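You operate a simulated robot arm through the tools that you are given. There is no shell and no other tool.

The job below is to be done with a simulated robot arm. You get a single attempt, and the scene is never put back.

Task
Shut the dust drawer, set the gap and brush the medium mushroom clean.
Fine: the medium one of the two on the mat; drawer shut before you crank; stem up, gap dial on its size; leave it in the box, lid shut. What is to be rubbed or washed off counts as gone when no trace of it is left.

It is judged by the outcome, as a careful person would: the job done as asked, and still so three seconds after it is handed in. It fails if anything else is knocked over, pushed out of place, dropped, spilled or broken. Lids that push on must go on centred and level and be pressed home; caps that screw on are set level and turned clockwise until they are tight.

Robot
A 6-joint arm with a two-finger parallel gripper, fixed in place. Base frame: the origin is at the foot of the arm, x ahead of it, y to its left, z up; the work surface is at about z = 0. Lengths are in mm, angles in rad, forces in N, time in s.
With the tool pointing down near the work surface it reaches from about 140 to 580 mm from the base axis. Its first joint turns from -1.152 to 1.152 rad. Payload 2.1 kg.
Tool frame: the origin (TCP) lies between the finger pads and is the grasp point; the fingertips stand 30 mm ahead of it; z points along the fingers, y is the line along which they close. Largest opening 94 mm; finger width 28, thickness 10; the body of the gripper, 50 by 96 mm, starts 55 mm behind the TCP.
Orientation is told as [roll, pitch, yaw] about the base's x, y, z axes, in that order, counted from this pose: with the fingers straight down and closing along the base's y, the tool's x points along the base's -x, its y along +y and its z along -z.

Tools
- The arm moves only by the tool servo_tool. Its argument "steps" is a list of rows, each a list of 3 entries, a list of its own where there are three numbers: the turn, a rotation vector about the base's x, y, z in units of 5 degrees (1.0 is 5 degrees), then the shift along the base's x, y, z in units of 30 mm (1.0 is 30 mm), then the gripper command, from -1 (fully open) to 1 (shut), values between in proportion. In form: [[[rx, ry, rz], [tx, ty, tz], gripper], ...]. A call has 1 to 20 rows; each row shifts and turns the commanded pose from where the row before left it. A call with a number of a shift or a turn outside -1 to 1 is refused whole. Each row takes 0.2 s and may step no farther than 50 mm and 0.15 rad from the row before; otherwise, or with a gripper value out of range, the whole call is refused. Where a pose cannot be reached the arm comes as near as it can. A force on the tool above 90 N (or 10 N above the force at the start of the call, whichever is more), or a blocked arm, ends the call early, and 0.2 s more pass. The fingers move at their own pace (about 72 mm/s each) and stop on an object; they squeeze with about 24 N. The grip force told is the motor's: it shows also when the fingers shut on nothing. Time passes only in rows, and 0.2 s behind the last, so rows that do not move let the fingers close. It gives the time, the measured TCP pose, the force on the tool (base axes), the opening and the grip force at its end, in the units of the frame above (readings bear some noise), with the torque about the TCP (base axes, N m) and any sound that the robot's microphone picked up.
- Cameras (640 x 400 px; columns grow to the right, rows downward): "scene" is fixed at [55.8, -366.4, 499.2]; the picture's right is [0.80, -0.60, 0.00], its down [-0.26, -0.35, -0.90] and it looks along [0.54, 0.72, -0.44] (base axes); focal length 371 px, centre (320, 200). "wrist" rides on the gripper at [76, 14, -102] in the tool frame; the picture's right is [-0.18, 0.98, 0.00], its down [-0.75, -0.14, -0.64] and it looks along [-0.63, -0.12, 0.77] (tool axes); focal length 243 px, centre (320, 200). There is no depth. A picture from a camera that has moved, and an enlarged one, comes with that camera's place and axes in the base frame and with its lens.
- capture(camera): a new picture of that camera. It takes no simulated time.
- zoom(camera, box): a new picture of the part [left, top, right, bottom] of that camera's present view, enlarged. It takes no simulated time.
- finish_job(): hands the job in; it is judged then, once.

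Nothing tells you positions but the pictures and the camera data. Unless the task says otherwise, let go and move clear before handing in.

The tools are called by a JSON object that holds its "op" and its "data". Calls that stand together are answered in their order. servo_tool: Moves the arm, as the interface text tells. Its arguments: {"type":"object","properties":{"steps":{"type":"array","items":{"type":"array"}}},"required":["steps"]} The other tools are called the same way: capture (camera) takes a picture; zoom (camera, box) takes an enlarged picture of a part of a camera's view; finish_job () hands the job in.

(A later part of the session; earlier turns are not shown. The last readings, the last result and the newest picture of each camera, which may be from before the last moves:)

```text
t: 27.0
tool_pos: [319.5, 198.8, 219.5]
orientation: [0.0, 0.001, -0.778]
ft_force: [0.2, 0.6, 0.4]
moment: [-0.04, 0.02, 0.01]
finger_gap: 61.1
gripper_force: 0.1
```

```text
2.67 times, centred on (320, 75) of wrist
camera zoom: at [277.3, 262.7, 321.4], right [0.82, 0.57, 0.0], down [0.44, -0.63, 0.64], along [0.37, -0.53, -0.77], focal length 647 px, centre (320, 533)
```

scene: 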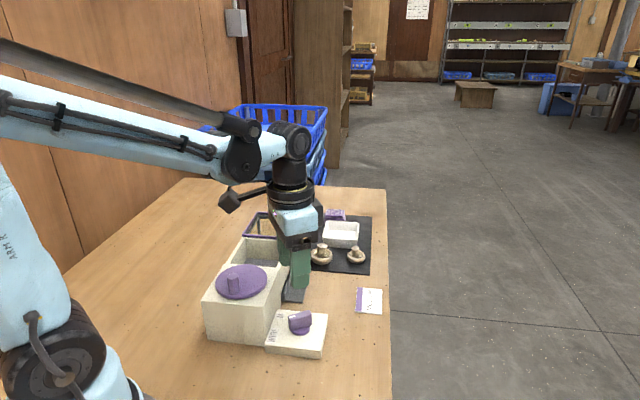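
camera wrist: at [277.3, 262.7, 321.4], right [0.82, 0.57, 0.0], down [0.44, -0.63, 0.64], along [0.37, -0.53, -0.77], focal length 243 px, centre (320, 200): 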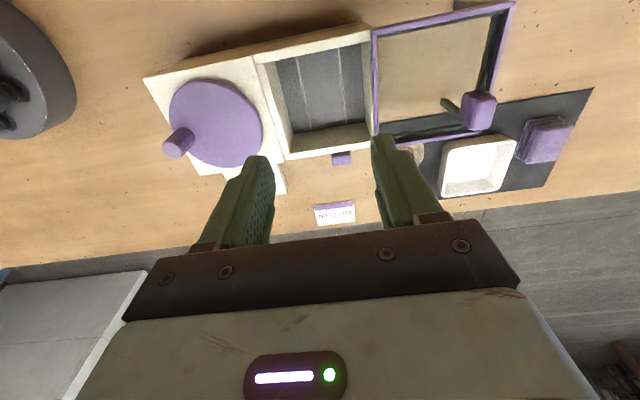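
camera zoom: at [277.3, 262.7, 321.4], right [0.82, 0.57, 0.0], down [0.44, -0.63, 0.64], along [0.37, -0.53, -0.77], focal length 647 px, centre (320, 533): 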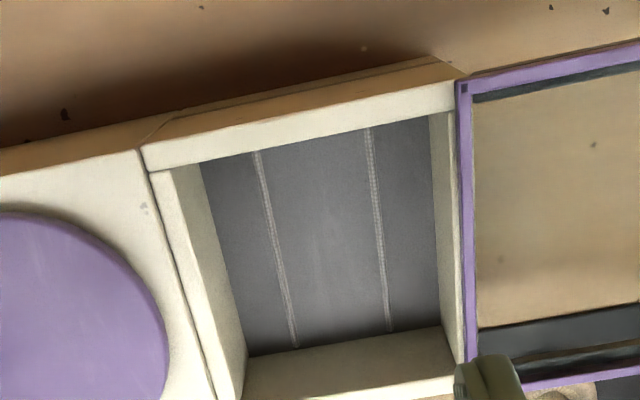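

The chamber's floor is at about z=50 and roughly 87 x 86 mm, centred near (322, 199), and the medium mushroom is about 40 mm tall near (477, 191). I'll turn the gripper to close across the box and hover over the mushroom.

{"op": "servo_tool", "data": {"steps": [[[0, 0, 1], [0.292, -0.015, -0.07], -0.1], [[0, 0, 1], [0.292, -0.015, -0.07], -0.1], [[0, 0, 1], [0.292, -0.015, -0.07], -0.1], [[0, 0, 1], [0.292, -0.015, -0.07], -0.1], [[0, 0, 1], [0.292, -0.015, -0.07], -0.1], [[0, 0, 1], [0.292, -0.015, -0.07], -0.1], [[0, 0, 1], [0.292, -0.015, -0.07], -0.1], [[0, 0, 1], [0.292, -0.015, -0.07], -0.1], [[0, 0, 1], [0.292, -0.015, -0.07], -0.1], [[0, 0, 1], [0.292, -0.015, -0.07], -0.1], [[0, 0, 1], [0.292, -0.015, -0.07], -0.1], [[0, 0, 1], [0.292, -0.015, -0.07], -0.1], [[0, 0, 1], [0.292, -0.015, -0.07], -0.1], [[0, 0, 1], [0.292, -0.015, -0.07], -0.1], [[0, 0, 1], [0.292, -0.015, -0.07], -0.1], [[0, 0, 1], [0.292, -0.015, -0.07], -0.1], [[0, 0, 1], [0.292, -0.015, -0.07], -0.1], [[0, 0, 1], [0.292, -0.015, -0.07], -0.1], [[0, 0, 0], [0, 0, 0], -0.1]]}}

{"op": "capture", "data": {"camera": "wrist"}}

{"op": "zoom", "data": {"camera": "wrist", "box": [220, 20, 420, 160]}}

{"op": "capture", "data": {"camera": "scene"}}

```text
t: 31.0
tool_pos: [481.4, 191.1, 182.0]
orientation: [0.001, 0.0, 0.796]
ft_force: [-0.1, 0.1, 0.5]
moment: [0.04, 0.01, -0.03]
finger_gap: 51.8
gripper_force: 0.1
```

```text
taken
camera wrist: at [418.0, 147.0, 283.7], right [-0.57, 0.82, 0.0], down [0.63, 0.44, 0.64], along [0.53, 0.37, -0.77], focal length 243 px, centre (320, 200)
```

wrist: 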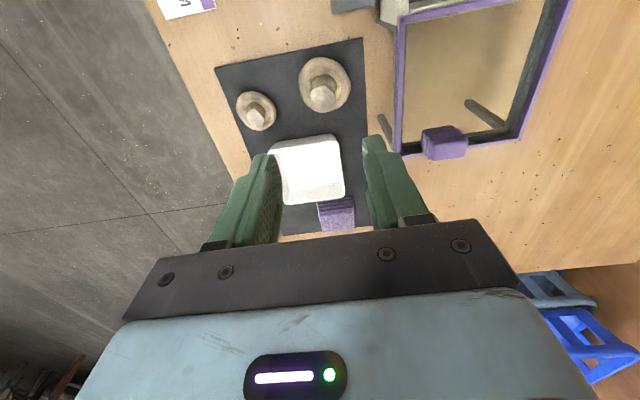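

```text
2.86 times, centred on (320, 90) of wrist
camera zoom: at [418.0, 147.0, 283.7], right [-0.57, 0.82, 0.0], down [0.63, 0.44, 0.64], along [0.53, 0.37, -0.77], focal length 693 px, centre (320, 514)
```

zoom: 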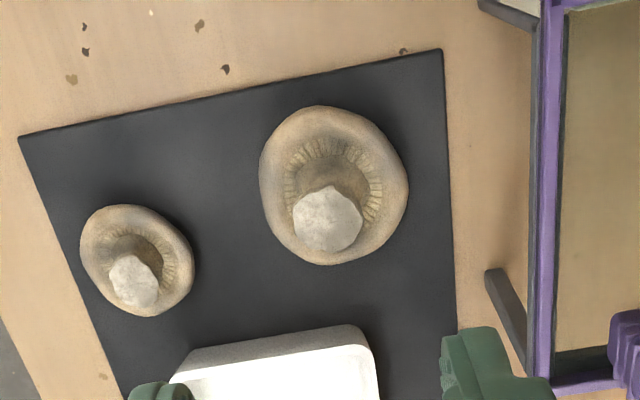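

```text
taken
```

scene: 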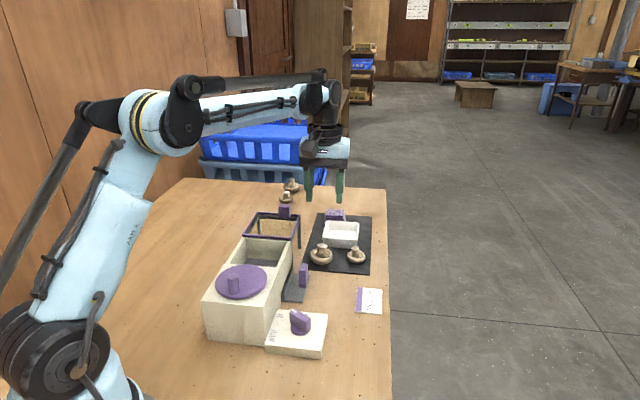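

The mushroom's stem top is at about (475.5, 190.7). I'll descend over it with the fingers open around the stem.

{"op": "servo_tool", "data": {"steps": [[[0, 0, 0], [-0.2, -0.01, -0.5], -0.1], [[0, 0, 0], [0, 0, -1], -0.1], [[0, 0, 0], [0, 0, -1], -0.1], [[0, 0, 0], [0, 0, -0.9], -0.1], [[0, 0, 0], [0, 0, 0], -0.1]]}}

{"op": "capture", "data": {"camera": "wrist"}}

{"op": "zoom", "data": {"camera": "scene", "box": [260, 190, 400, 290]}}

```text
t: 32.2
tool_pos: [474.0, 191.4, 79.2]
orientation: [-0.001, -0.001, 0.793]
ft_force: [-1.2, 0.1, 0.6]
moment: [0.0, 0.0, 0.02]
finger_gap: 51.3
gripper_force: 0.0
```

```text
taken
camera wrist: at [410.9, 147.9, 181.9], right [-0.57, 0.82, 0.0], down [0.63, 0.44, 0.64], along [0.53, 0.37, -0.77], focal length 243 px, centre (320, 200)
```

wrist: 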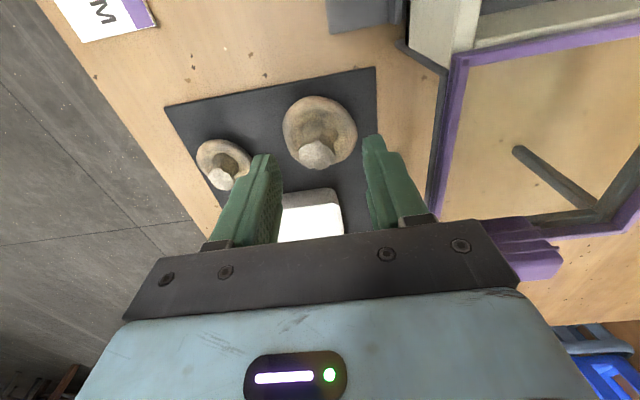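

```text
4.00 times, centred on (330, 240) of scene
camera zoom: at [55.8, -366.4, 499.2], right [0.8, -0.6, 0.0], down [-0.26, -0.35, -0.9], along [0.54, 0.72, -0.44], focal length 1482 px, centre (280, 40)
```

zoom: 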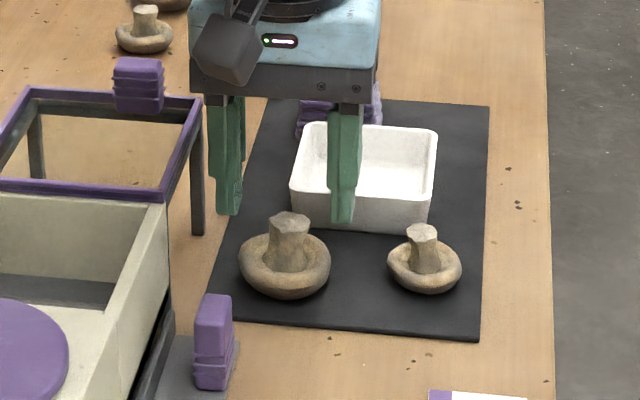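

{"op": "servo_tool", "data": {"steps": [[[0, 0, 0], [0.05, -0.01, -0.4], 0], [[0, 0, 0], [0, 0, -0.4], 0.1], [[0, 0, 0], [0, 0, 0], 0.1]]}}

{"op": "capture", "data": {"camera": "wrist"}}

{"op": "zoom", "data": {"camera": "scene", "box": [280, 210, 380, 290]}}

```text
t: 33.0
tool_pos: [475.4, 191.7, 57.2]
orientation: [0.0, 0.001, 0.794]
ft_force: [0.3, 0.7, 0.2]
moment: [-0.01, -0.01, 0.0]
finger_gap: 42.4
gripper_force: 0.1
```

```text
taken
camera wrist: at [413.5, 147.2, 158.1], right [-0.57, 0.82, 0.0], down [0.63, 0.44, 0.64], along [0.53, 0.37, -0.77], focal length 243 px, centre (320, 200)
```

wrist: 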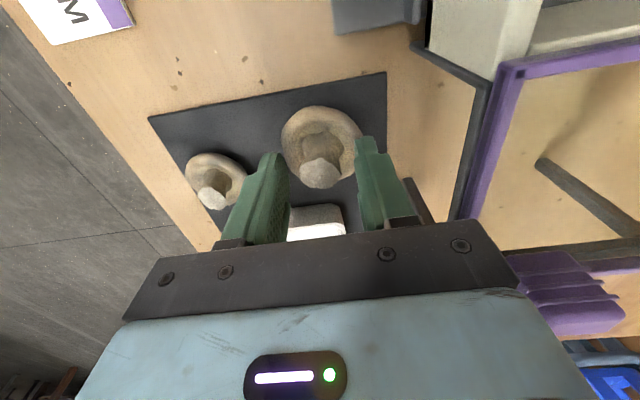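

```text
5.00 times, centred on (330, 250) of scene
camera zoom: at [55.8, -366.4, 499.2], right [0.8, -0.6, 0.0], down [-0.26, -0.35, -0.9], along [0.54, 0.72, -0.44], focal length 1853 px, centre (270, -50)
```

zoom: 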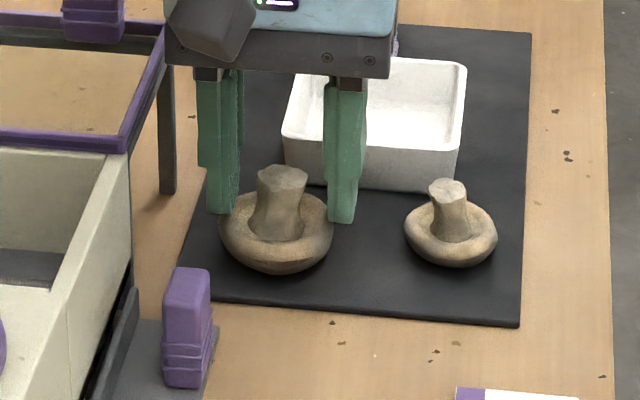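

The stem is centred between the fingers with the tips just above the cap rim. I'll close on it.

{"op": "servo_tool", "data": {"steps": [[[0, 0, 0], [0, 0, -0.07], 0.1], [[0, 0, 0], [0, 0, 0], 0.4], [[0, 0, 0], [0, 0, 0], 1], [[0, 0, 0], [0, 0, 0], 1], [[0, 0, 0], [0, 0, 0], 1]]}}

{"op": "zoom", "data": {"camera": "scene", "box": [280, 210, 380, 290]}}

{"op": "capture", "data": {"camera": "wrist"}}

```text
t: 34.2
tool_pos: [475.3, 191.7, 55.0]
orientation: [0.001, -0.001, 0.794]
ft_force: [-4.8, 2.5, 15.7]
moment: [0.17, 0.29, -0.02]
finger_gap: 21.5
gripper_force: 12.0
```

```text
5.00 times, centred on (330, 250) of scene
camera zoom: at [55.8, -366.4, 499.2], right [0.8, -0.6, 0.0], down [-0.26, -0.35, -0.9], along [0.54, 0.72, -0.44], focal length 1853 px, centre (270, -50)
```

zoom: 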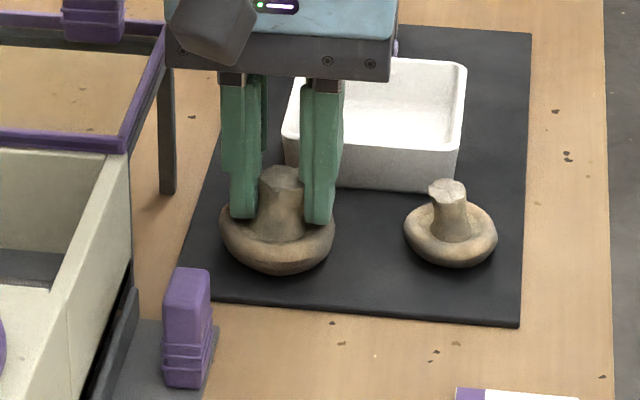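

```text
taken
camera wrist: at [413.7, 147.1, 156.6], right [-0.57, 0.82, 0.0], down [0.63, 0.44, 0.64], along [0.53, 0.37, -0.77], focal length 243 px, centre (320, 200)
```

wrist: 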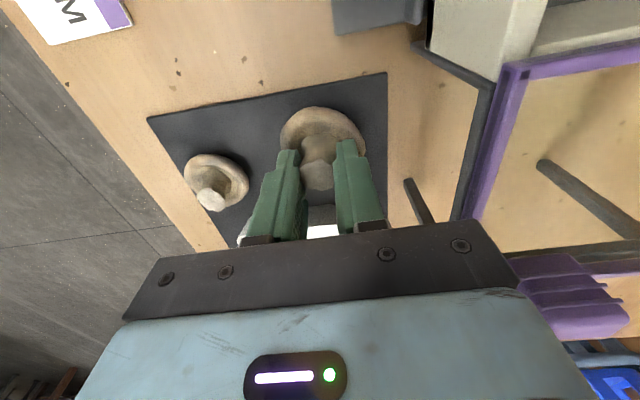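

{"op": "servo_tool", "data": {"steps": [[[0, 0, 0], [0, 0, 0], 1], [[0, 0, 0], [0, 0, 0.1], 1], [[0, 0, 0], [0, 0, 0.3], 1], [[0, 0, 0], [0, 0, 0.5], 1], [[0, 0, 0], [0, 0, 0], 1]]}}

{"op": "zoom", "data": {"camera": "scene", "box": [280, 210, 380, 290]}}

{"op": "capture", "data": {"camera": "wrist"}}

```text
t: 35.4
tool_pos: [476.8, 189.8, 81.6]
orientation: [-0.001, -0.001, 0.796]
ft_force: [0.7, 0.6, 0.6]
moment: [0.04, -0.01, -0.01]
finger_gap: 0.0
gripper_force: 24.0
```

```text
5.00 times, centred on (330, 250) of scene
camera zoom: at [55.8, -366.4, 499.2], right [0.8, -0.6, 0.0], down [-0.26, -0.35, -0.9], along [0.54, 0.72, -0.44], focal length 1853 px, centre (270, -50)
```

zoom: 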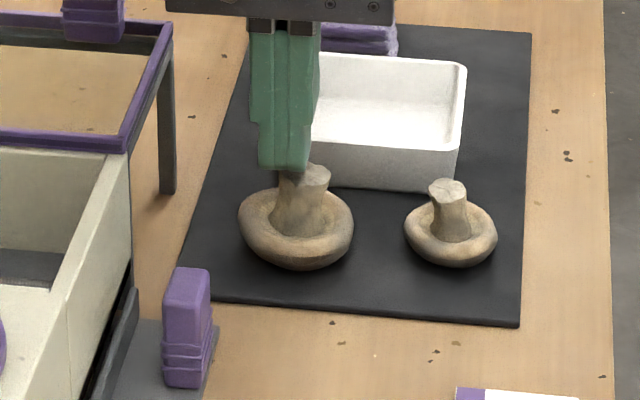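

```text
taken
camera wrist: at [414.5, 146.9, 183.1], right [-0.57, 0.82, 0.0], down [0.63, 0.44, 0.64], along [0.53, 0.37, -0.77], focal length 243 px, centre (320, 200)
```

wrist: 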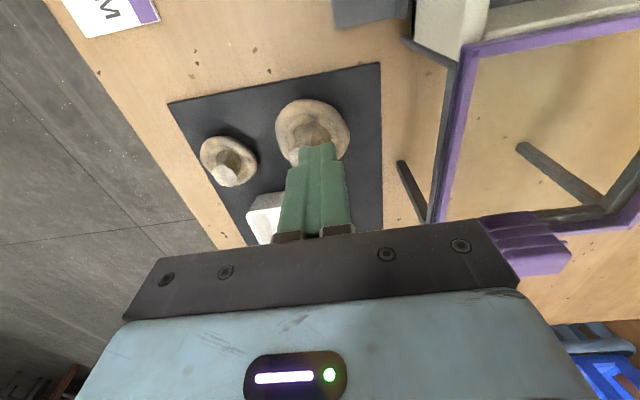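

The stem slipped out of the grip; the mushroom is still upright, shifted about 10 mm. I'll look at its shape more closely before choosing a better grip.

{"op": "zoom", "data": {"camera": "scene", "box": [300, 235, 350, 270]}}

{"op": "zoom", "data": {"camera": "wrist", "box": [190, 80, 370, 200]}}

```text
11.43 times, centred on (325, 252) of scene
camera zoom: at [55.8, -366.4, 499.2], right [0.8, -0.6, 0.0], down [-0.26, -0.35, -0.9], along [0.54, 0.72, -0.44], focal length 4235 px, centre (263, -400)
```

zoom: 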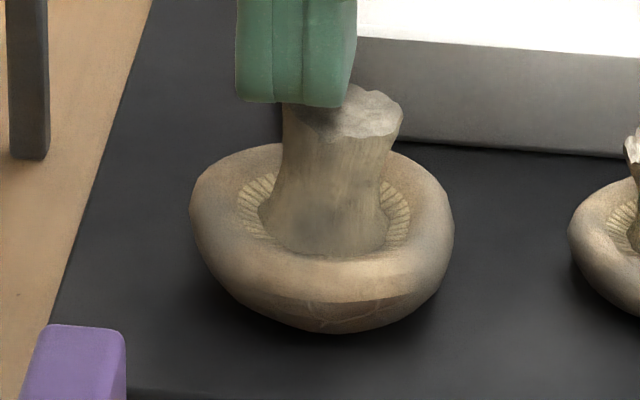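

```text
3.33 times, centred on (280, 140) of wrist
camera zoom: at [414.5, 146.9, 183.1], right [-0.57, 0.82, 0.0], down [0.63, 0.44, 0.64], along [0.53, 0.37, -0.77], focal length 809 px, centre (453, 400)
```

zoom: 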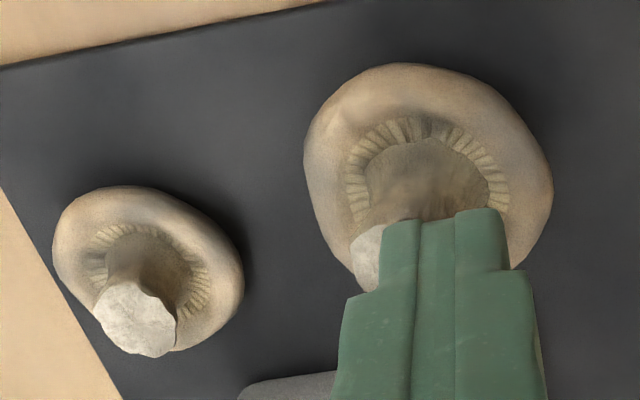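

The stem has a waist and a flared top, so a flat grip low on it slipped; gripping the cap's rim should be steadier. I'll rise, open and re-measure the mushroom.

{"op": "servo_tool", "data": {"steps": [[[0, 0, 0], [0, 0, 1], 1], [[0, 0, 0], [0, 0, 1], -0.5], [[0, 0, 0], [0.2, -0.1, 0.7], -0.7], [[0, 0, 0], [0, 0, 0], -0.7], [[0, 0, 0], [0, 0, 0], -0.7]]}}

{"op": "zoom", "data": {"camera": "wrist", "box": [220, 20, 420, 160]}}

{"op": "zoom", "data": {"camera": "scene", "box": [300, 235, 350, 270]}}

```text
t: 36.6
tool_pos: [481.1, 188.2, 161.9]
orientation: [0.001, 0.001, 0.793]
ft_force: [0.1, -0.2, -0.4]
moment: [0.0, 0.03, 0.02]
finger_gap: 79.8
gripper_force: 0.1
```

```text
2.86 times, centred on (320, 90) of wrist
camera zoom: at [419.0, 143.7, 262.8], right [-0.57, 0.82, 0.0], down [0.63, 0.44, 0.64], along [0.53, 0.37, -0.77], focal length 693 px, centre (320, 514)
```

zoom: 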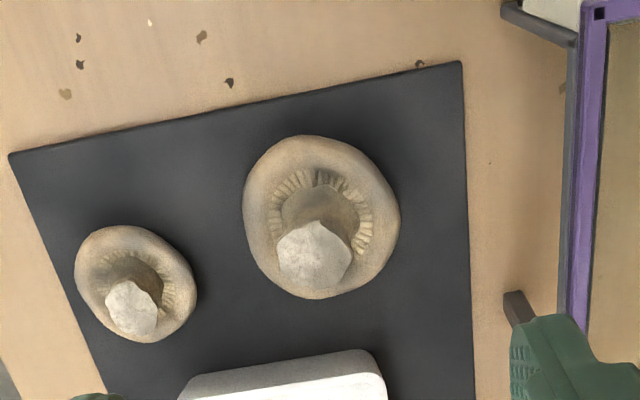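

```text
11.43 times, centred on (325, 252) of scene
camera zoom: at [55.8, -366.4, 499.2], right [0.8, -0.6, 0.0], down [-0.26, -0.35, -0.9], along [0.54, 0.72, -0.44], focal length 4235 px, centre (263, -400)
```

zoom: 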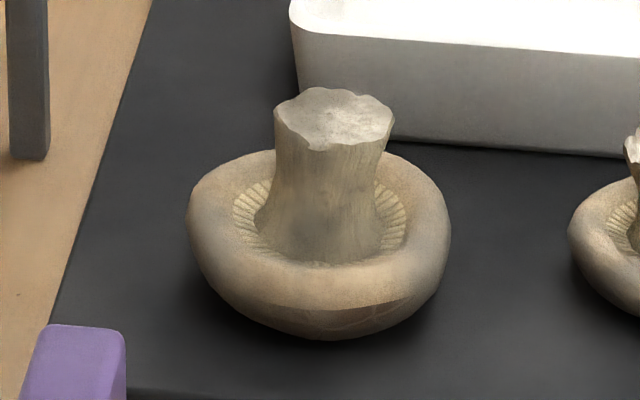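

The mushroom now sits at about (479, 187). I'll turn the gripper to yaw 0 so the fingers clear the small mushroom and tray, and can also fit diagonally in the chamber.

{"op": "servo_tool", "data": {"steps": [[[0, 0, -1], [0, 0, 0], -0.4], [[0, 0, -1], [0, 0, 0], -0.4], [[0, 0, -1], [0, 0, 0], -0.4], [[0, 0, -1], [0, 0, 0], -0.4], [[0, 0, -1], [0, 0, 0], -0.4], [[0, 0, -1], [0, 0, 0], -0.4], [[0, 0, -1], [0, 0, 0], -0.4], [[0, 0, -1], [0, 0, 0], -0.4], [[0, 0, -1], [0, 0, 0], -0.4], [[0, 0, 0], [0, 0, -1], -0.4], [[0, 0, 0], [0, 0, -0.6], -0.4], [[0, 0, 0], [0, 0, 0], -0.4]]}}

{"op": "capture", "data": {"camera": "wrist"}}

{"op": "zoom", "data": {"camera": "wrist", "box": [230, 60, 410, 200]}}

{"op": "zoom", "data": {"camera": "scene", "box": [240, 170, 400, 290]}}

```text
t: 39.2
tool_pos: [480.8, 187.7, 114.5]
orientation: [0.001, 0.001, 0.008]
ft_force: [0.1, -0.5, -0.2]
moment: [-0.01, -0.02, 0.01]
finger_gap: 65.8
gripper_force: 0.1
```

```text
taken
camera wrist: at [406.4, 201.1, 215.9], right [0.18, 0.98, 0.0], down [0.75, -0.14, 0.64], along [0.63, -0.11, -0.77], focal length 243 px, centre (320, 200)
```

wrist: 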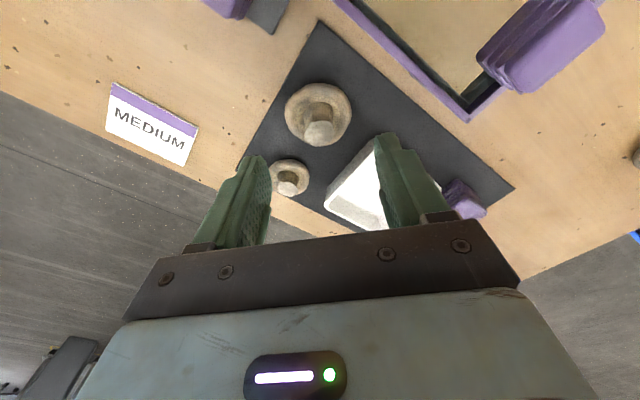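

```text
2.86 times, centred on (320, 130) of wrist
camera zoom: at [406.4, 201.1, 215.9], right [0.18, 0.98, 0.0], down [0.75, -0.14, 0.64], along [0.63, -0.11, -0.77], focal length 693 px, centre (320, 400)
```

zoom: 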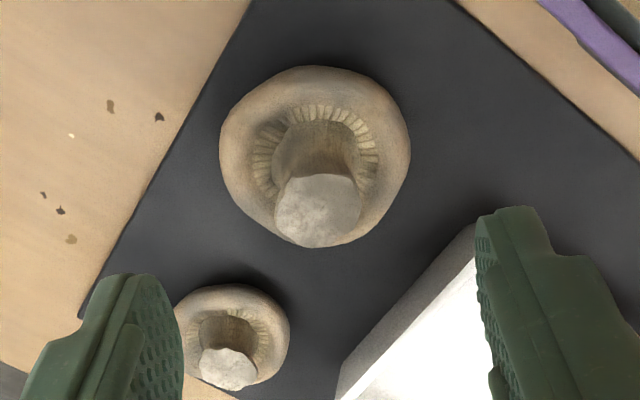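

```text
3.33 times, centred on (320, 230) of scene
camera zoom: at [55.8, -366.4, 499.2], right [0.8, -0.6, 0.0], down [-0.26, -0.35, -0.9], along [0.54, 0.72, -0.44], focal length 1235 px, centre (320, 100)
```

zoom: 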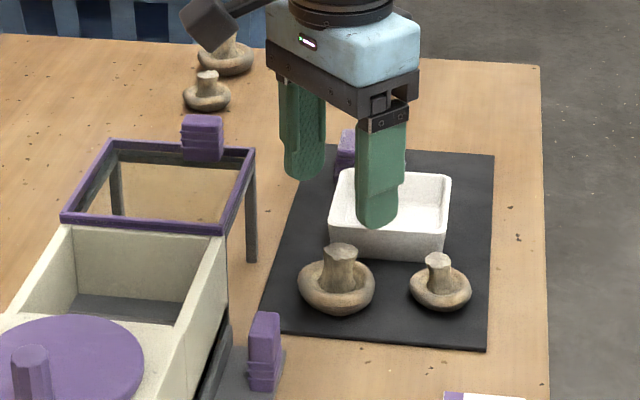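

Cap centre is about (481, 186.5). I'll add about 10° yaw to keep both fingers well clear of the tray corner and small mushroom, and lower part-way.

{"op": "servo_tool", "data": {"steps": [[[0, 0, 1], [0, -0.04, -0.3], -0.4], [[0, 0, 0.9], [0, 0, -0.8], -0.4], [[0, 0, 0], [0, 0, -0.8], -0.4], [[0, 0, 0], [0, 0, 0], -0.4]]}}

{"op": "capture", "data": {"camera": "wrist"}}

{"op": "zoom", "data": {"camera": "scene", "box": [260, 190, 380, 290]}}

```text
t: 40.2
tool_pos: [480.3, 185.9, 58.4]
orientation: [0.0, 0.0, 0.173]
ft_force: [-0.5, 0.3, 0.5]
moment: [-0.01, 0.02, 0.01]
finger_gap: 65.9
gripper_force: 0.2
```

```text
taken
camera wrist: at [405.6, 187.4, 159.3], right [0.01, 1.0, 0.0], down [0.77, -0.01, 0.64], along [0.64, -0.01, -0.77], focal length 243 px, centre (320, 200)
```

wrist: 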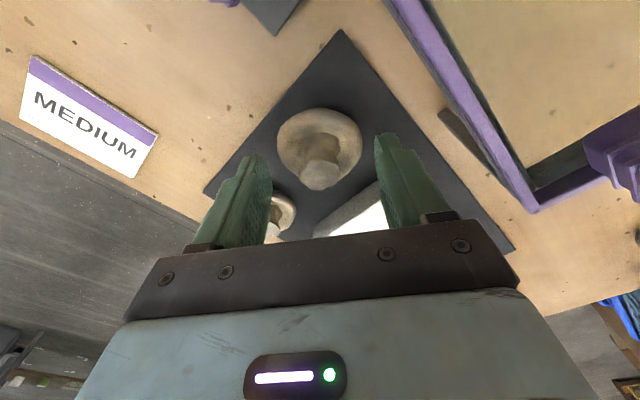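

```text
4.00 times, centred on (320, 240) of scene
camera zoom: at [55.8, -366.4, 499.2], right [0.8, -0.6, 0.0], down [-0.26, -0.35, -0.9], along [0.54, 0.72, -0.44], focal length 1482 px, centre (320, 40)
```

zoom: 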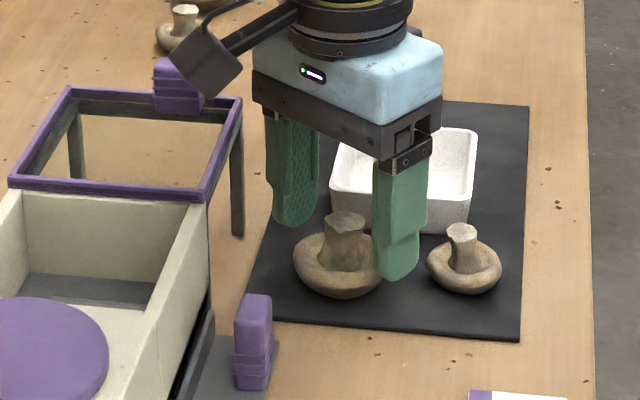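

{"op": "servo_tool", "data": {"steps": [[[0, 0, 0], [0.03, 0, -0.4], -0.4], [[0, 0, 0], [0, 0, -0.32], -0.4], [[0, 0, 0], [0, 0, 0], -0.3], [[0, 0, 0], [0, 0, 0], 0.1], [[0, 0, 0], [0, 0, 0], 1], [[0, 0, 0], [0, 0, 0], 1], [[0, 0, 0], [0, 0, 0], 1]]}}

{"op": "capture", "data": {"camera": "wrist"}}

{"op": "zoom", "data": {"camera": "scene", "box": [260, 190, 380, 290]}}

```text
t: 41.8
tool_pos: [483.2, 186.6, 35.4]
orientation: [0.0, 0.0, 0.173]
ft_force: [0.2, -0.4, -0.8]
moment: [-0.02, 0.0, -0.02]
finger_gap: 53.3
gripper_force: 12.0
```

```text
taken
camera wrist: at [407.3, 187.8, 137.4], right [0.01, 1.0, 0.0], down [0.77, -0.01, 0.64], along [0.64, -0.01, -0.77], focal length 243 px, centre (320, 200)
```

wrist: 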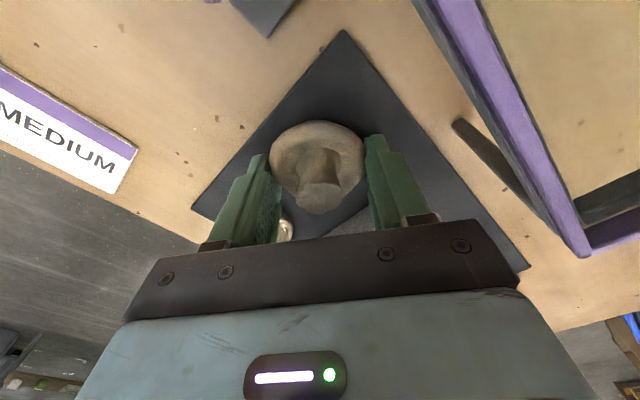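

```text
4.00 times, centred on (320, 240) of scene
camera zoom: at [55.9, -366.4, 499.2], right [0.8, -0.6, 0.0], down [-0.26, -0.35, -0.9], along [0.54, 0.72, -0.44], focal length 1482 px, centre (320, 40)
```

zoom: 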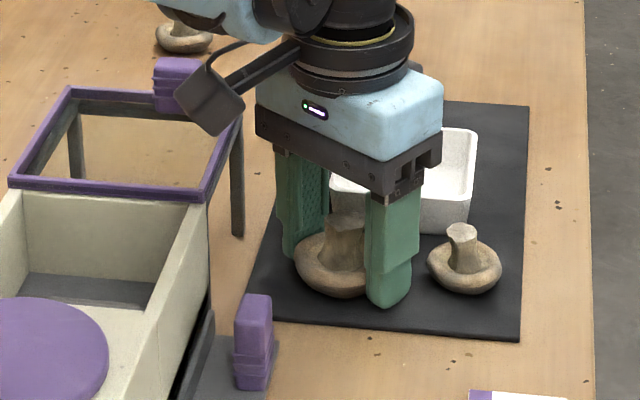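

The fingers hold the cap at 53.3 mm. I'll lift a few millimetres and check that it holds.

{"op": "servo_tool", "data": {"steps": [[[0, 0, 0], [0, 0, 0.1], 1], [[0, 0, 0], [0, 0, 0.2], 1], [[0, 0, 0], [0, 0, 0.2], 1], [[0, 0, 0], [0, 0, 0], 1]]}}

{"op": "zoom", "data": {"camera": "scene", "box": [280, 220, 380, 290]}}

{"op": "capture", "data": {"camera": "wrist"}}

```text
t: 42.8
tool_pos: [484.1, 186.7, 50.4]
orientation: [0.0, -0.002, 0.175]
ft_force: [0.1, 0.2, 0.4]
moment: [-0.01, 0.02, -0.02]
finger_gap: 53.5
gripper_force: 12.1
```

```text
5.71 times, centred on (330, 255) of scene
camera zoom: at [55.9, -366.4, 499.2], right [0.8, -0.6, 0.0], down [-0.26, -0.35, -0.9], along [0.54, 0.72, -0.44], focal length 2118 px, centre (263, -114)
```

zoom: 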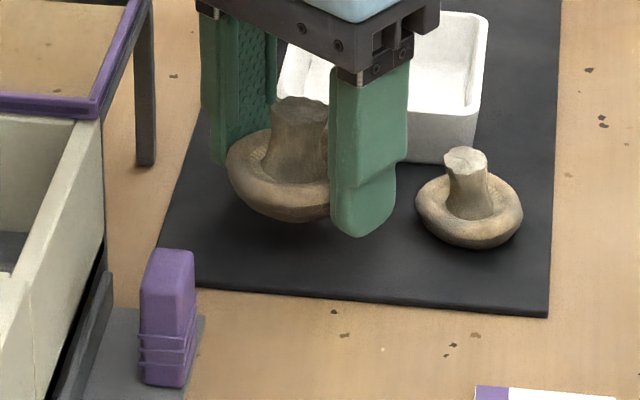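

```text
taken
camera wrist: at [407.5, 187.3, 152.6], right [0.01, 1.0, 0.0], down [0.77, -0.01, 0.64], along [0.64, -0.01, -0.77], focal length 243 px, centre (320, 200)
```

wrist: 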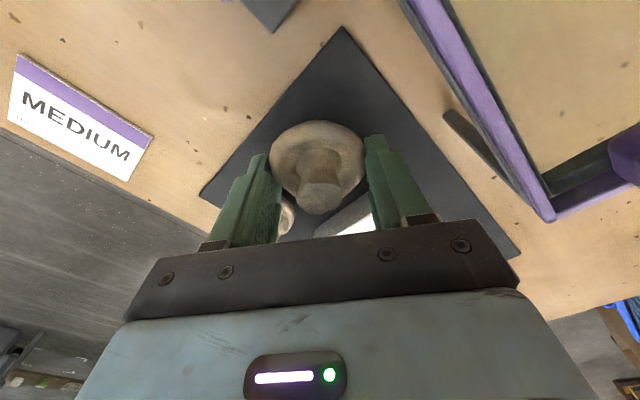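

It is lifted securely. I'll raise it well above the box rim and carry it slowly over the chamber.

{"op": "servo_tool", "data": {"steps": [[[0, 0, 0], [0, 0, 0.4], 1], [[0, 0, 0], [0, 0, 0.7], 1], [[0, 0, 0], [0, 0, 0.8], 1], [[0, 0, 0], [0, 0, 0.8], 1], [[0, 0, 0], [0, 0, 0.6], 1], [[0, 0, -0.3], [-0.4, 0.03, 0.2], 1], [[0, 0, -0.4], [-0.6, 0.045, 0], 1], [[0, 0, -0.4], [-0.6, 0.045, 0], 1], [[0, 0, -0.4], [-0.6, 0.045, 0], 1], [[0, 0, -0.4], [-0.6, 0.045, 0], 1], [[0, 0, 0], [-0.6, 0.045, 0], 1], [[0, 0, 0], [-0.6, 0.045, 0], 1], [[0, 0, 0], [-0.6, 0.045, 0], 1], [[0, 0, 0], [-0.6, 0.045, 0], 1], [[0, 0, 0], [-0.4, 0.03, 0], 1], [[0, 0, 0], [0, 0, 0], 1]]}}

{"op": "capture", "data": {"camera": "wrist"}}

{"op": "zoom", "data": {"camera": "scene", "box": [190, 160, 390, 340]}}

```text
t: 46.2
tool_pos: [314.2, 198.8, 154.0]
orientation: [0.001, 0.0, 0.009]
ft_force: [-0.2, 0.2, 0.0]
moment: [-0.01, 0.0, -0.02]
finger_gap: 53.1
gripper_force: 11.8
```

```text
taken
camera wrist: at [239.0, 213.1, 256.8], right [0.18, 0.98, 0.0], down [0.75, -0.13, 0.64], along [0.63, -0.11, -0.77], focal length 243 px, centre (320, 200)
```

wrist: 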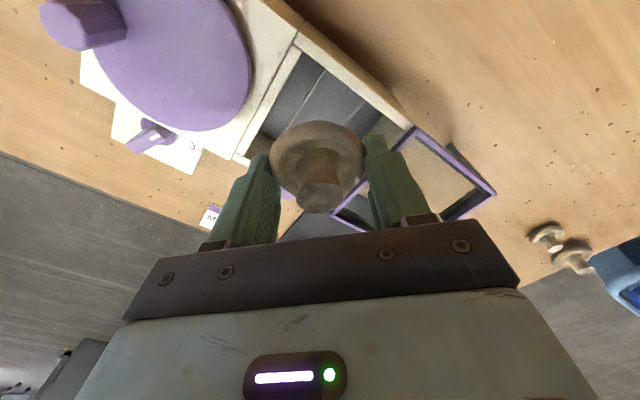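

```text
2.22 times, centred on (290, 250) of scene
camera zoom: at [55.8, -366.4, 499.2], right [0.8, -0.6, 0.0], down [-0.26, -0.35, -0.9], along [0.54, 0.72, -0.44], focal length 824 px, centre (387, 89)
```

zoom: 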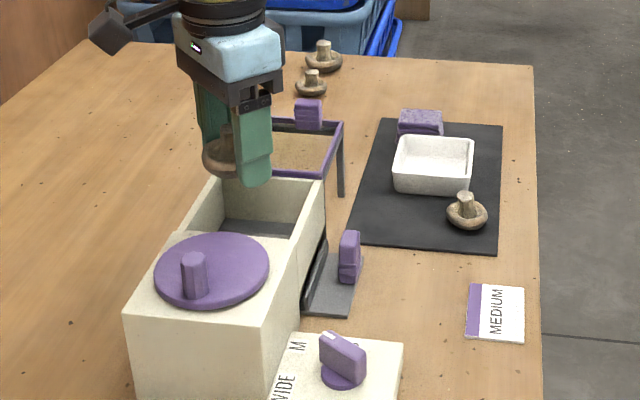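

{"op": "zoom", "data": {"camera": "wrist", "box": [220, 20, 440, 170]}}

```text
2.67 times, centred on (330, 95) of wrist
camera zoom: at [239.0, 213.1, 256.8], right [0.18, 0.98, 0.0], down [0.75, -0.13, 0.64], along [0.63, -0.11, -0.77], focal length 647 px, centre (293, 480)
```

zoom: 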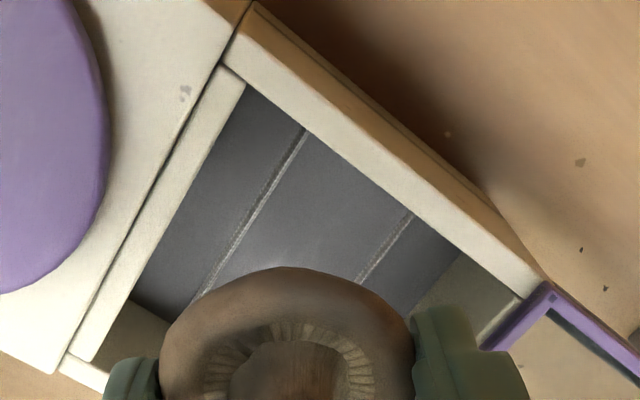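

The chamber centre works out to (322, 200.3), measured from its rim corners. I'll shift over it, then lower the mushroom in stages.

{"op": "servo_tool", "data": {"steps": [[[0, 0, 0], [0.26, 0.05, 0], 1], [[0, 0, 0], [0, 0, -0.5], 1], [[0, 0, 0], [0, 0, -0.5], 1], [[0, 0, 0], [0, 0, 0], 1]]}}

{"op": "capture", "data": {"camera": "wrist"}}

{"op": "zoom", "data": {"camera": "scene", "box": [200, 190, 320, 290]}}

```text
t: 47.2
tool_pos: [322.9, 201.4, 125.0]
orientation: [0.0, -0.001, 0.01]
ft_force: [0.1, 0.4, 0.3]
moment: [0.01, 0.01, -0.01]
finger_gap: 53.3
gripper_force: 11.7
```

```text
taken
camera wrist: at [247.5, 215.0, 226.5], right [0.18, 0.98, 0.0], down [0.75, -0.14, 0.64], along [0.63, -0.11, -0.77], focal length 243 px, centre (320, 200)
```

wrist: 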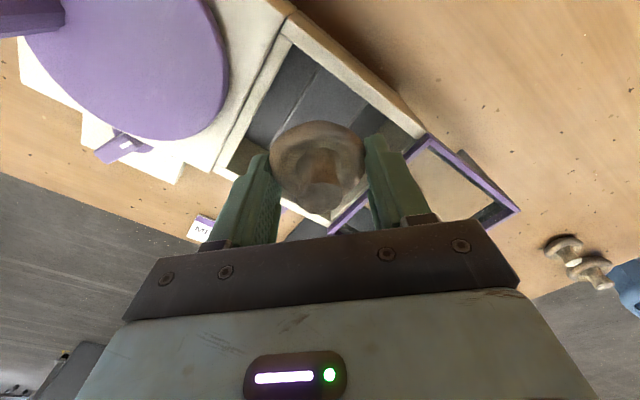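

```text
4.00 times, centred on (260, 240) of scene
camera zoom: at [55.8, -366.4, 499.2], right [0.8, -0.6, 0.0], down [-0.26, -0.35, -0.9], along [0.54, 0.72, -0.44], focal length 1482 px, centre (560, 40)
```

zoom: 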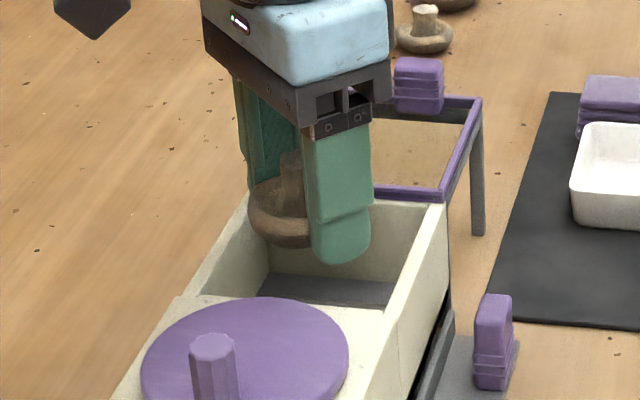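

{"op": "servo_tool", "data": {"steps": [[[0, 0, 0], [-0.03, -0.035, -0.4], 1], [[0, 0, 0], [0, 0, -0.4], 1], [[0, 0, 0], [0, 0, -0.1], 1], [[0, 0, 0], [0, 0, 0], 1]]}}

{"op": "capture", "data": {"camera": "wrist"}}

{"op": "zoom", "data": {"camera": "scene", "box": [200, 190, 320, 290]}}

```text
t: 48.2
tool_pos: [322.1, 199.4, 98.3]
orientation: [0.001, 0.0, 0.009]
ft_force: [0.6, -0.2, -0.9]
moment: [0.01, 0.0, 0.0]
finger_gap: 53.3
gripper_force: 12.3
```

```text
taken
camera wrist: at [246.8, 213.2, 200.1], right [0.18, 0.98, 0.0], down [0.75, -0.14, 0.64], along [0.63, -0.11, -0.77], focal length 243 px, centre (320, 200)
```

wrist: 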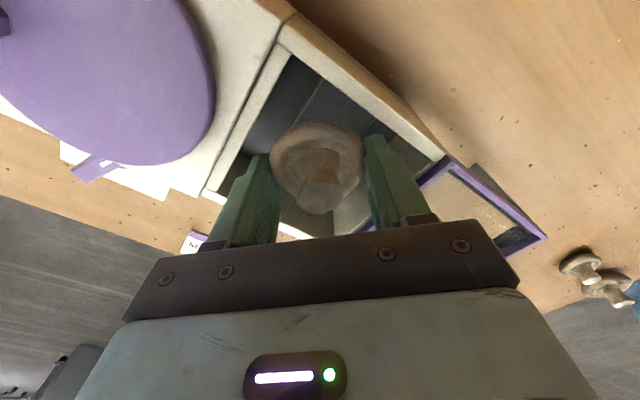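

```text
4.00 times, centred on (260, 240) of scene
camera zoom: at [55.8, -366.4, 499.2], right [0.8, -0.6, 0.0], down [-0.26, -0.35, -0.9], along [0.54, 0.72, -0.44], focal length 1482 px, centre (560, 40)
```

zoom: 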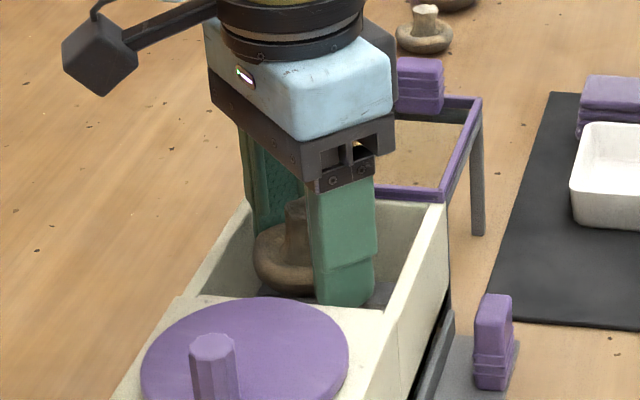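

{"op": "servo_tool", "data": {"steps": [[[0, 0, 0], [0, 0.02, -0.2], 1], [[0, 0, 0], [0, 0, -0.13], 1], [[0, 0, 0], [0, 0, 0], 1]]}}

{"op": "zoom", "data": {"camera": "scene", "box": [230, 220, 310, 280]}}

{"op": "zoom", "data": {"camera": "wrist", "box": [190, 80, 470, 260]}}

```text
t: 49.0
tool_pos: [321.2, 200.6, 88.5]
orientation: [-0.001, -0.001, 0.01]
ft_force: [0.6, -0.2, -0.3]
moment: [0.0, 0.03, 0.01]
finger_gap: 53.3
gripper_force: 11.8
```

```text
6.67 times, centred on (270, 250) of scene
camera zoom: at [55.8, -366.4, 499.2], right [0.8, -0.6, 0.0], down [-0.26, -0.35, -0.9], along [0.54, 0.72, -0.44], focal length 2470 px, centre (653, -133)
```

zoom: 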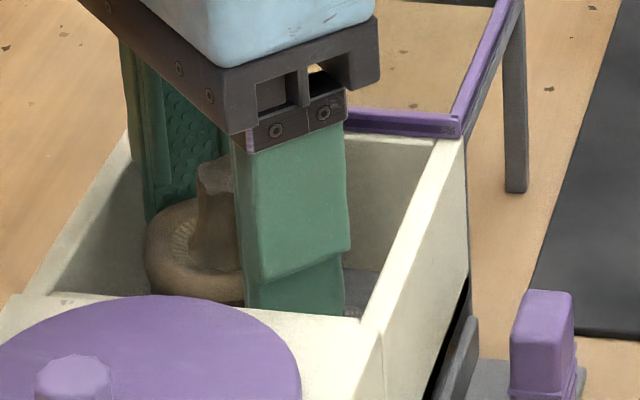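

```text
2.22 times, centred on (330, 170) of wrist
camera zoom: at [246.8, 213.8, 190.2], right [0.18, 0.98, 0.0], down [0.75, -0.14, 0.64], along [0.63, -0.11, -0.77], focal length 539 px, centre (298, 267)
```

zoom: 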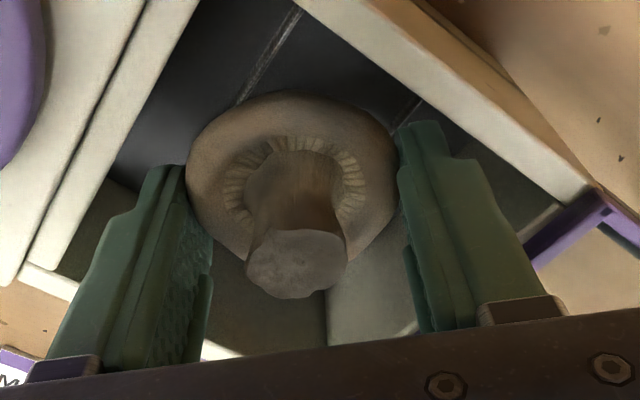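

{"op": "servo_tool", "data": {"steps": [[[0, 0, 0], [0, 0, -0.07], 1], [[0, 0, 0], [0, 0, -0.07], 1], [[0, 0, 0], [0, 0, 0], 1]]}}

```text
t: 49.8
tool_pos: [322.4, 200.4, 83.5]
orientation: [-0.001, 0.001, 0.009]
ft_force: [0.1, 0.5, -0.2]
moment: [-0.01, -0.03, -0.01]
finger_gap: 53.3
gripper_force: 11.5
```

{"op": "servo_tool", "data": {"steps": [[[0, 0, 0], [0, 0, -0.05], 1], [[0, 0, 0], [0, 0, 0], 1]]}}

{"op": "zoom", "data": {"camera": "scene", "box": [230, 220, 310, 280]}}

```text
t: 50.4
tool_pos: [322.5, 199.0, 82.2]
orientation: [0.001, 0.002, 0.008]
ft_force: [0.5, 0.0, -0.1]
moment: [0.01, 0.0, -0.01]
finger_gap: 53.3
gripper_force: 12.0
```

```text
6.67 times, centred on (270, 250) of scene
camera zoom: at [55.8, -366.4, 499.2], right [0.8, -0.6, 0.0], down [-0.26, -0.35, -0.9], along [0.54, 0.72, -0.44], focal length 2470 px, centre (653, -133)
```

zoom: 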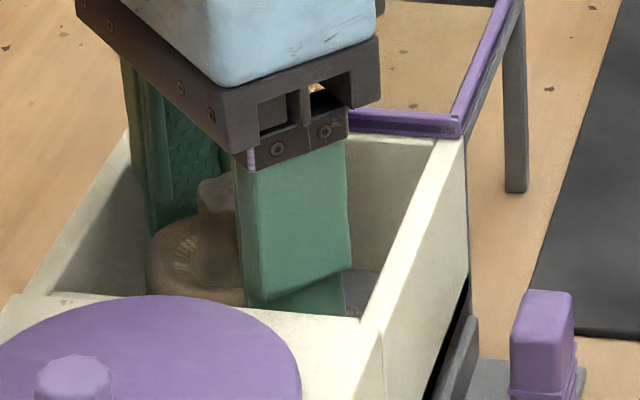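

{"op": "servo_tool", "data": {"steps": [[[0, 0, 0], [0, 0.02, -0.06], 1], [[0, 0, 0], [0, 0, 0], 1]]}}

```text
t: 51.0
tool_pos: [321.0, 199.8, 80.6]
orientation: [0.0, -0.002, 0.01]
ft_force: [1.3, 0.5, 0.0]
moment: [0.0, 0.01, 0.04]
finger_gap: 53.4
gripper_force: 12.6
```

{"op": "servo_tool", "data": {"steps": [[[0, 0, 0], [0, 0, -0.06], 1], [[0, 0, 0], [0, 0, 0], 1]]}}

```text
t: 51.6
tool_pos: [321.1, 200.3, 79.8]
orientation: [0.001, 0.0, 0.008]
ft_force: [0.3, -0.7, 0.4]
moment: [0.02, 0.0, 0.02]
finger_gap: 53.0
gripper_force: 11.6
```

No floor contact yet; a second estimate puts the floor nearer z=40. I'll keep lowering in small steps.

{"op": "servo_tool", "data": {"steps": [[[0, 0, 0], [0.03, 0, -0.06], 1], [[0, 0, 0], [0, 0, -0.05], 1], [[0, 0, 0], [0, 0, 0], 1]]}}

{"op": "zoom", "data": {"camera": "wrist", "box": [190, 80, 470, 260]}}

```text
t: 52.4
tool_pos: [322.5, 200.0, 75.8]
orientation: [0.0, 0.0, 0.01]
ft_force: [-0.1, -0.9, 0.4]
moment: [-0.02, 0.0, -0.01]
finger_gap: 53.5
gripper_force: 11.7
```

```text
2.22 times, centred on (330, 170) of wrist
camera zoom: at [247.2, 214.0, 177.9], right [0.18, 0.98, 0.0], down [0.75, -0.14, 0.64], along [0.63, -0.11, -0.77], focal length 539 px, centre (298, 267)
```

zoom: 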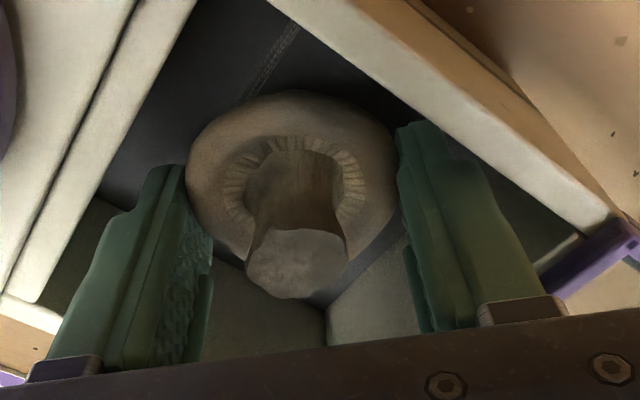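

{"op": "servo_tool", "data": {"steps": [[[0, 0, 0], [0, 0, -0.06], 1], [[0, 0, 0], [0, 0, -0.05], 1], [[0, 0, 0], [0, 0, 0], 1]]}}

```text
t: 53.2
tool_pos: [322.5, 200.0, 72.9]
orientation: [-0.001, 0.002, 0.01]
ft_force: [-0.1, 0.4, -0.9]
moment: [-0.01, -0.04, 0.0]
finger_gap: 53.0
gripper_force: 12.0
```

{"op": "servo_tool", "data": {"steps": [[[0, 0, 0], [0, 0, -0.05], 1], [[0, 0, 0], [0, 0, -0.04], 1], [[0, 0, 0], [0, 0, 0], 1]]}}

{"op": "zoom", "data": {"camera": "wrist", "box": [190, 80, 470, 260]}}

{"op": "zoom", "data": {"camera": "scene", "box": [230, 220, 310, 280]}}

```text
t: 54.0
tool_pos: [323.3, 200.1, 70.1]
orientation: [0.0, 0.0, 0.008]
ft_force: [1.1, -0.3, 0.6]
moment: [0.01, 0.02, 0.0]
finger_gap: 52.6
gripper_force: 12.0
```

```text
2.22 times, centred on (330, 170) of wrist
camera zoom: at [247.2, 213.9, 171.7], right [0.18, 0.98, 0.0], down [0.75, -0.14, 0.64], along [0.63, -0.11, -0.77], focal length 539 px, centre (298, 267)
```

zoom: 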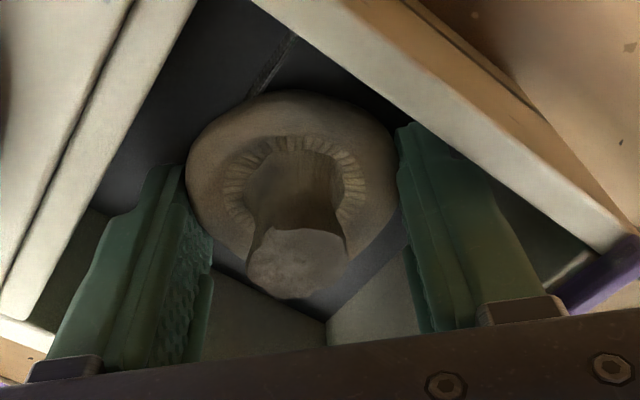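

```text
6.67 times, centred on (270, 250) of scene
camera zoom: at [55.8, -366.4, 499.2], right [0.8, -0.6, 0.0], down [-0.26, -0.35, -0.9], along [0.54, 0.72, -0.44], focal length 2470 px, centre (653, -133)
```

zoom: 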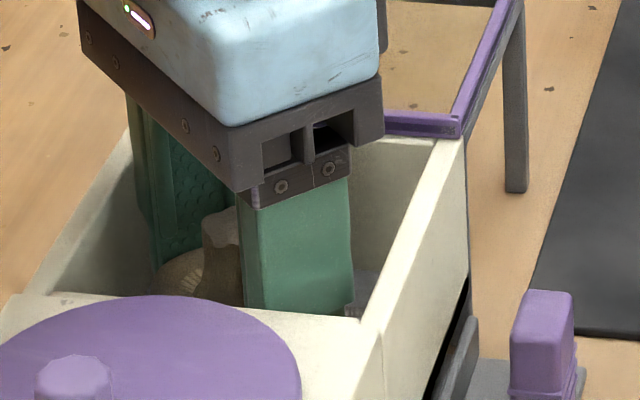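

The floor works out at about z=37 from this view, so contact should be imminent. I'll lower another millimetre or two.

{"op": "servo_tool", "data": {"steps": [[[0, 0, 0], [-0.02, 0, -0.04], 1], [[0, 0, 0], [0, 0, 0], 1]]}}

```text
t: 54.6
tool_pos: [321.3, 199.5, 68.2]
orientation: [-0.001, 0.0, 0.009]
ft_force: [0.3, 0.1, -0.1]
moment: [-0.03, 0.0, 0.0]
finger_gap: 53.1
gripper_force: 12.0
```

{"op": "servo_tool", "data": {"steps": [[[0, 0, 0], [0.01, 0.02, -0.05], 1], [[0, 0, 0], [0, 0, -0.03], 1], [[0, 0, 0], [0, 0, 0], 1]]}}

{"op": "zoom", "data": {"camera": "wrist", "box": [190, 80, 470, 260]}}

```text
t: 55.4
tool_pos: [321.8, 200.3, 64.9]
orientation: [-0.001, -0.001, 0.009]
ft_force: [0.1, -0.7, -0.1]
moment: [0.01, -0.02, -0.02]
finger_gap: 52.8
gripper_force: 12.3
```

```text
2.22 times, centred on (330, 170) of wrist
camera zoom: at [247.3, 215.1, 167.5], right [0.18, 0.98, 0.0], down [0.75, -0.13, 0.64], along [0.63, -0.11, -0.77], focal length 539 px, centre (298, 267)
```

zoom: 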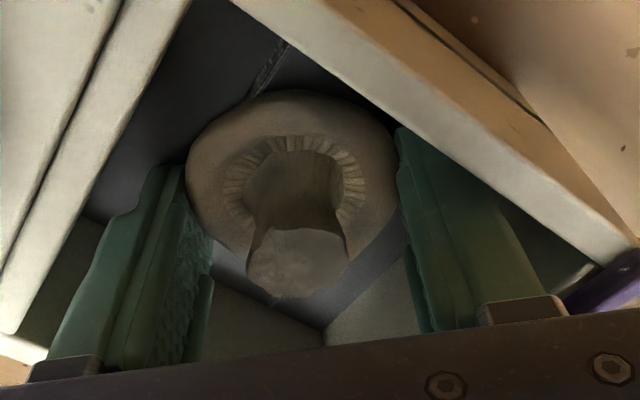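

{"op": "servo_tool", "data": {"steps": [[[0, 0, 0], [0, 0, -0.06], 1], [[0, 0, 0], [0, 0, -0.04], 1], [[0, 0, 0], [0, 0, 0], 1]]}}

```text
t: 56.2
tool_pos: [322.9, 201.4, 63.6]
orientation: [-0.001, -0.002, 0.008]
ft_force: [2.0, -4.2, 71.0]
moment: [-0.09, 0.32, 0.11]
finger_gap: 53.1
gripper_force: 12.1
```

Contact: 71 N upward, so the mushroom is seated on the chamber floor. I'll ease up 2 mm to unload, then open slightly.

{"op": "servo_tool", "data": {"steps": [[[0, 0, 0], [0, 0, 0.06], 1], [[0, 0, 0], [0, 0, 0], 1]]}}

```text
t: 56.8
tool_pos: [321.8, 201.5, 64.1]
orientation: [0.001, -0.001, 0.01]
ft_force: [1.6, 0.5, 2.4]
moment: [-0.11, -0.13, 0.11]
finger_gap: 53.0
gripper_force: 11.9
```

{"op": "servo_tool", "data": {"steps": [[[0, 0, 0], [0, 0, 0], -0.2], [[0, 0, 0], [0, 0, 0], -0.25], [[0, 0, 0], [0, 0, 0], -0.25]]}}

{"op": "zoom", "data": {"camera": "wrist", "box": [190, 80, 470, 260]}}

```text
t: 57.6
tool_pos: [322.4, 200.4, 64.3]
orientation: [0.002, 0.001, 0.008]
ft_force: [2.0, -5.1, -2.4]
moment: [0.07, 0.0, 0.02]
finger_gap: 55.7
gripper_force: 0.1
```

```text
2.22 times, centred on (330, 170) of wrist
camera zoom: at [246.9, 214.6, 166.5], right [0.18, 0.98, 0.0], down [0.75, -0.14, 0.64], along [0.63, -0.11, -0.77], focal length 539 px, centre (298, 267)
```

zoom: 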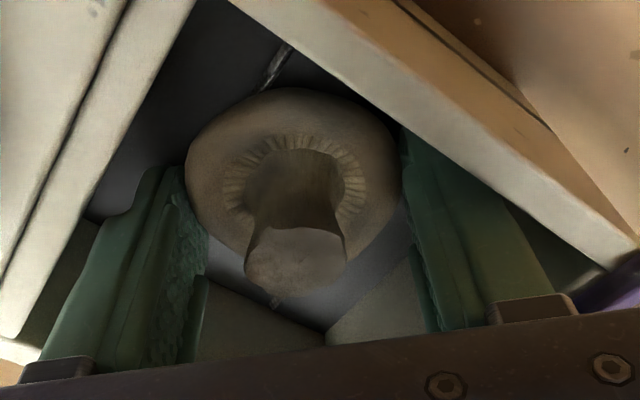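

{"op": "servo_tool", "data": {"steps": [[[0, 0, 0], [0, -0.05, 0.02], -0.27], [[0, 0, 0], [0, 0, 0], -0.27]]}}

```text
t: 58.2
tool_pos: [322.0, 199.4, 65.2]
orientation: [0.002, -0.002, 0.008]
ft_force: [4.7, -2.6, -2.1]
moment: [-0.07, -0.01, -0.14]
finger_gap: 58.4
gripper_force: 0.2
```

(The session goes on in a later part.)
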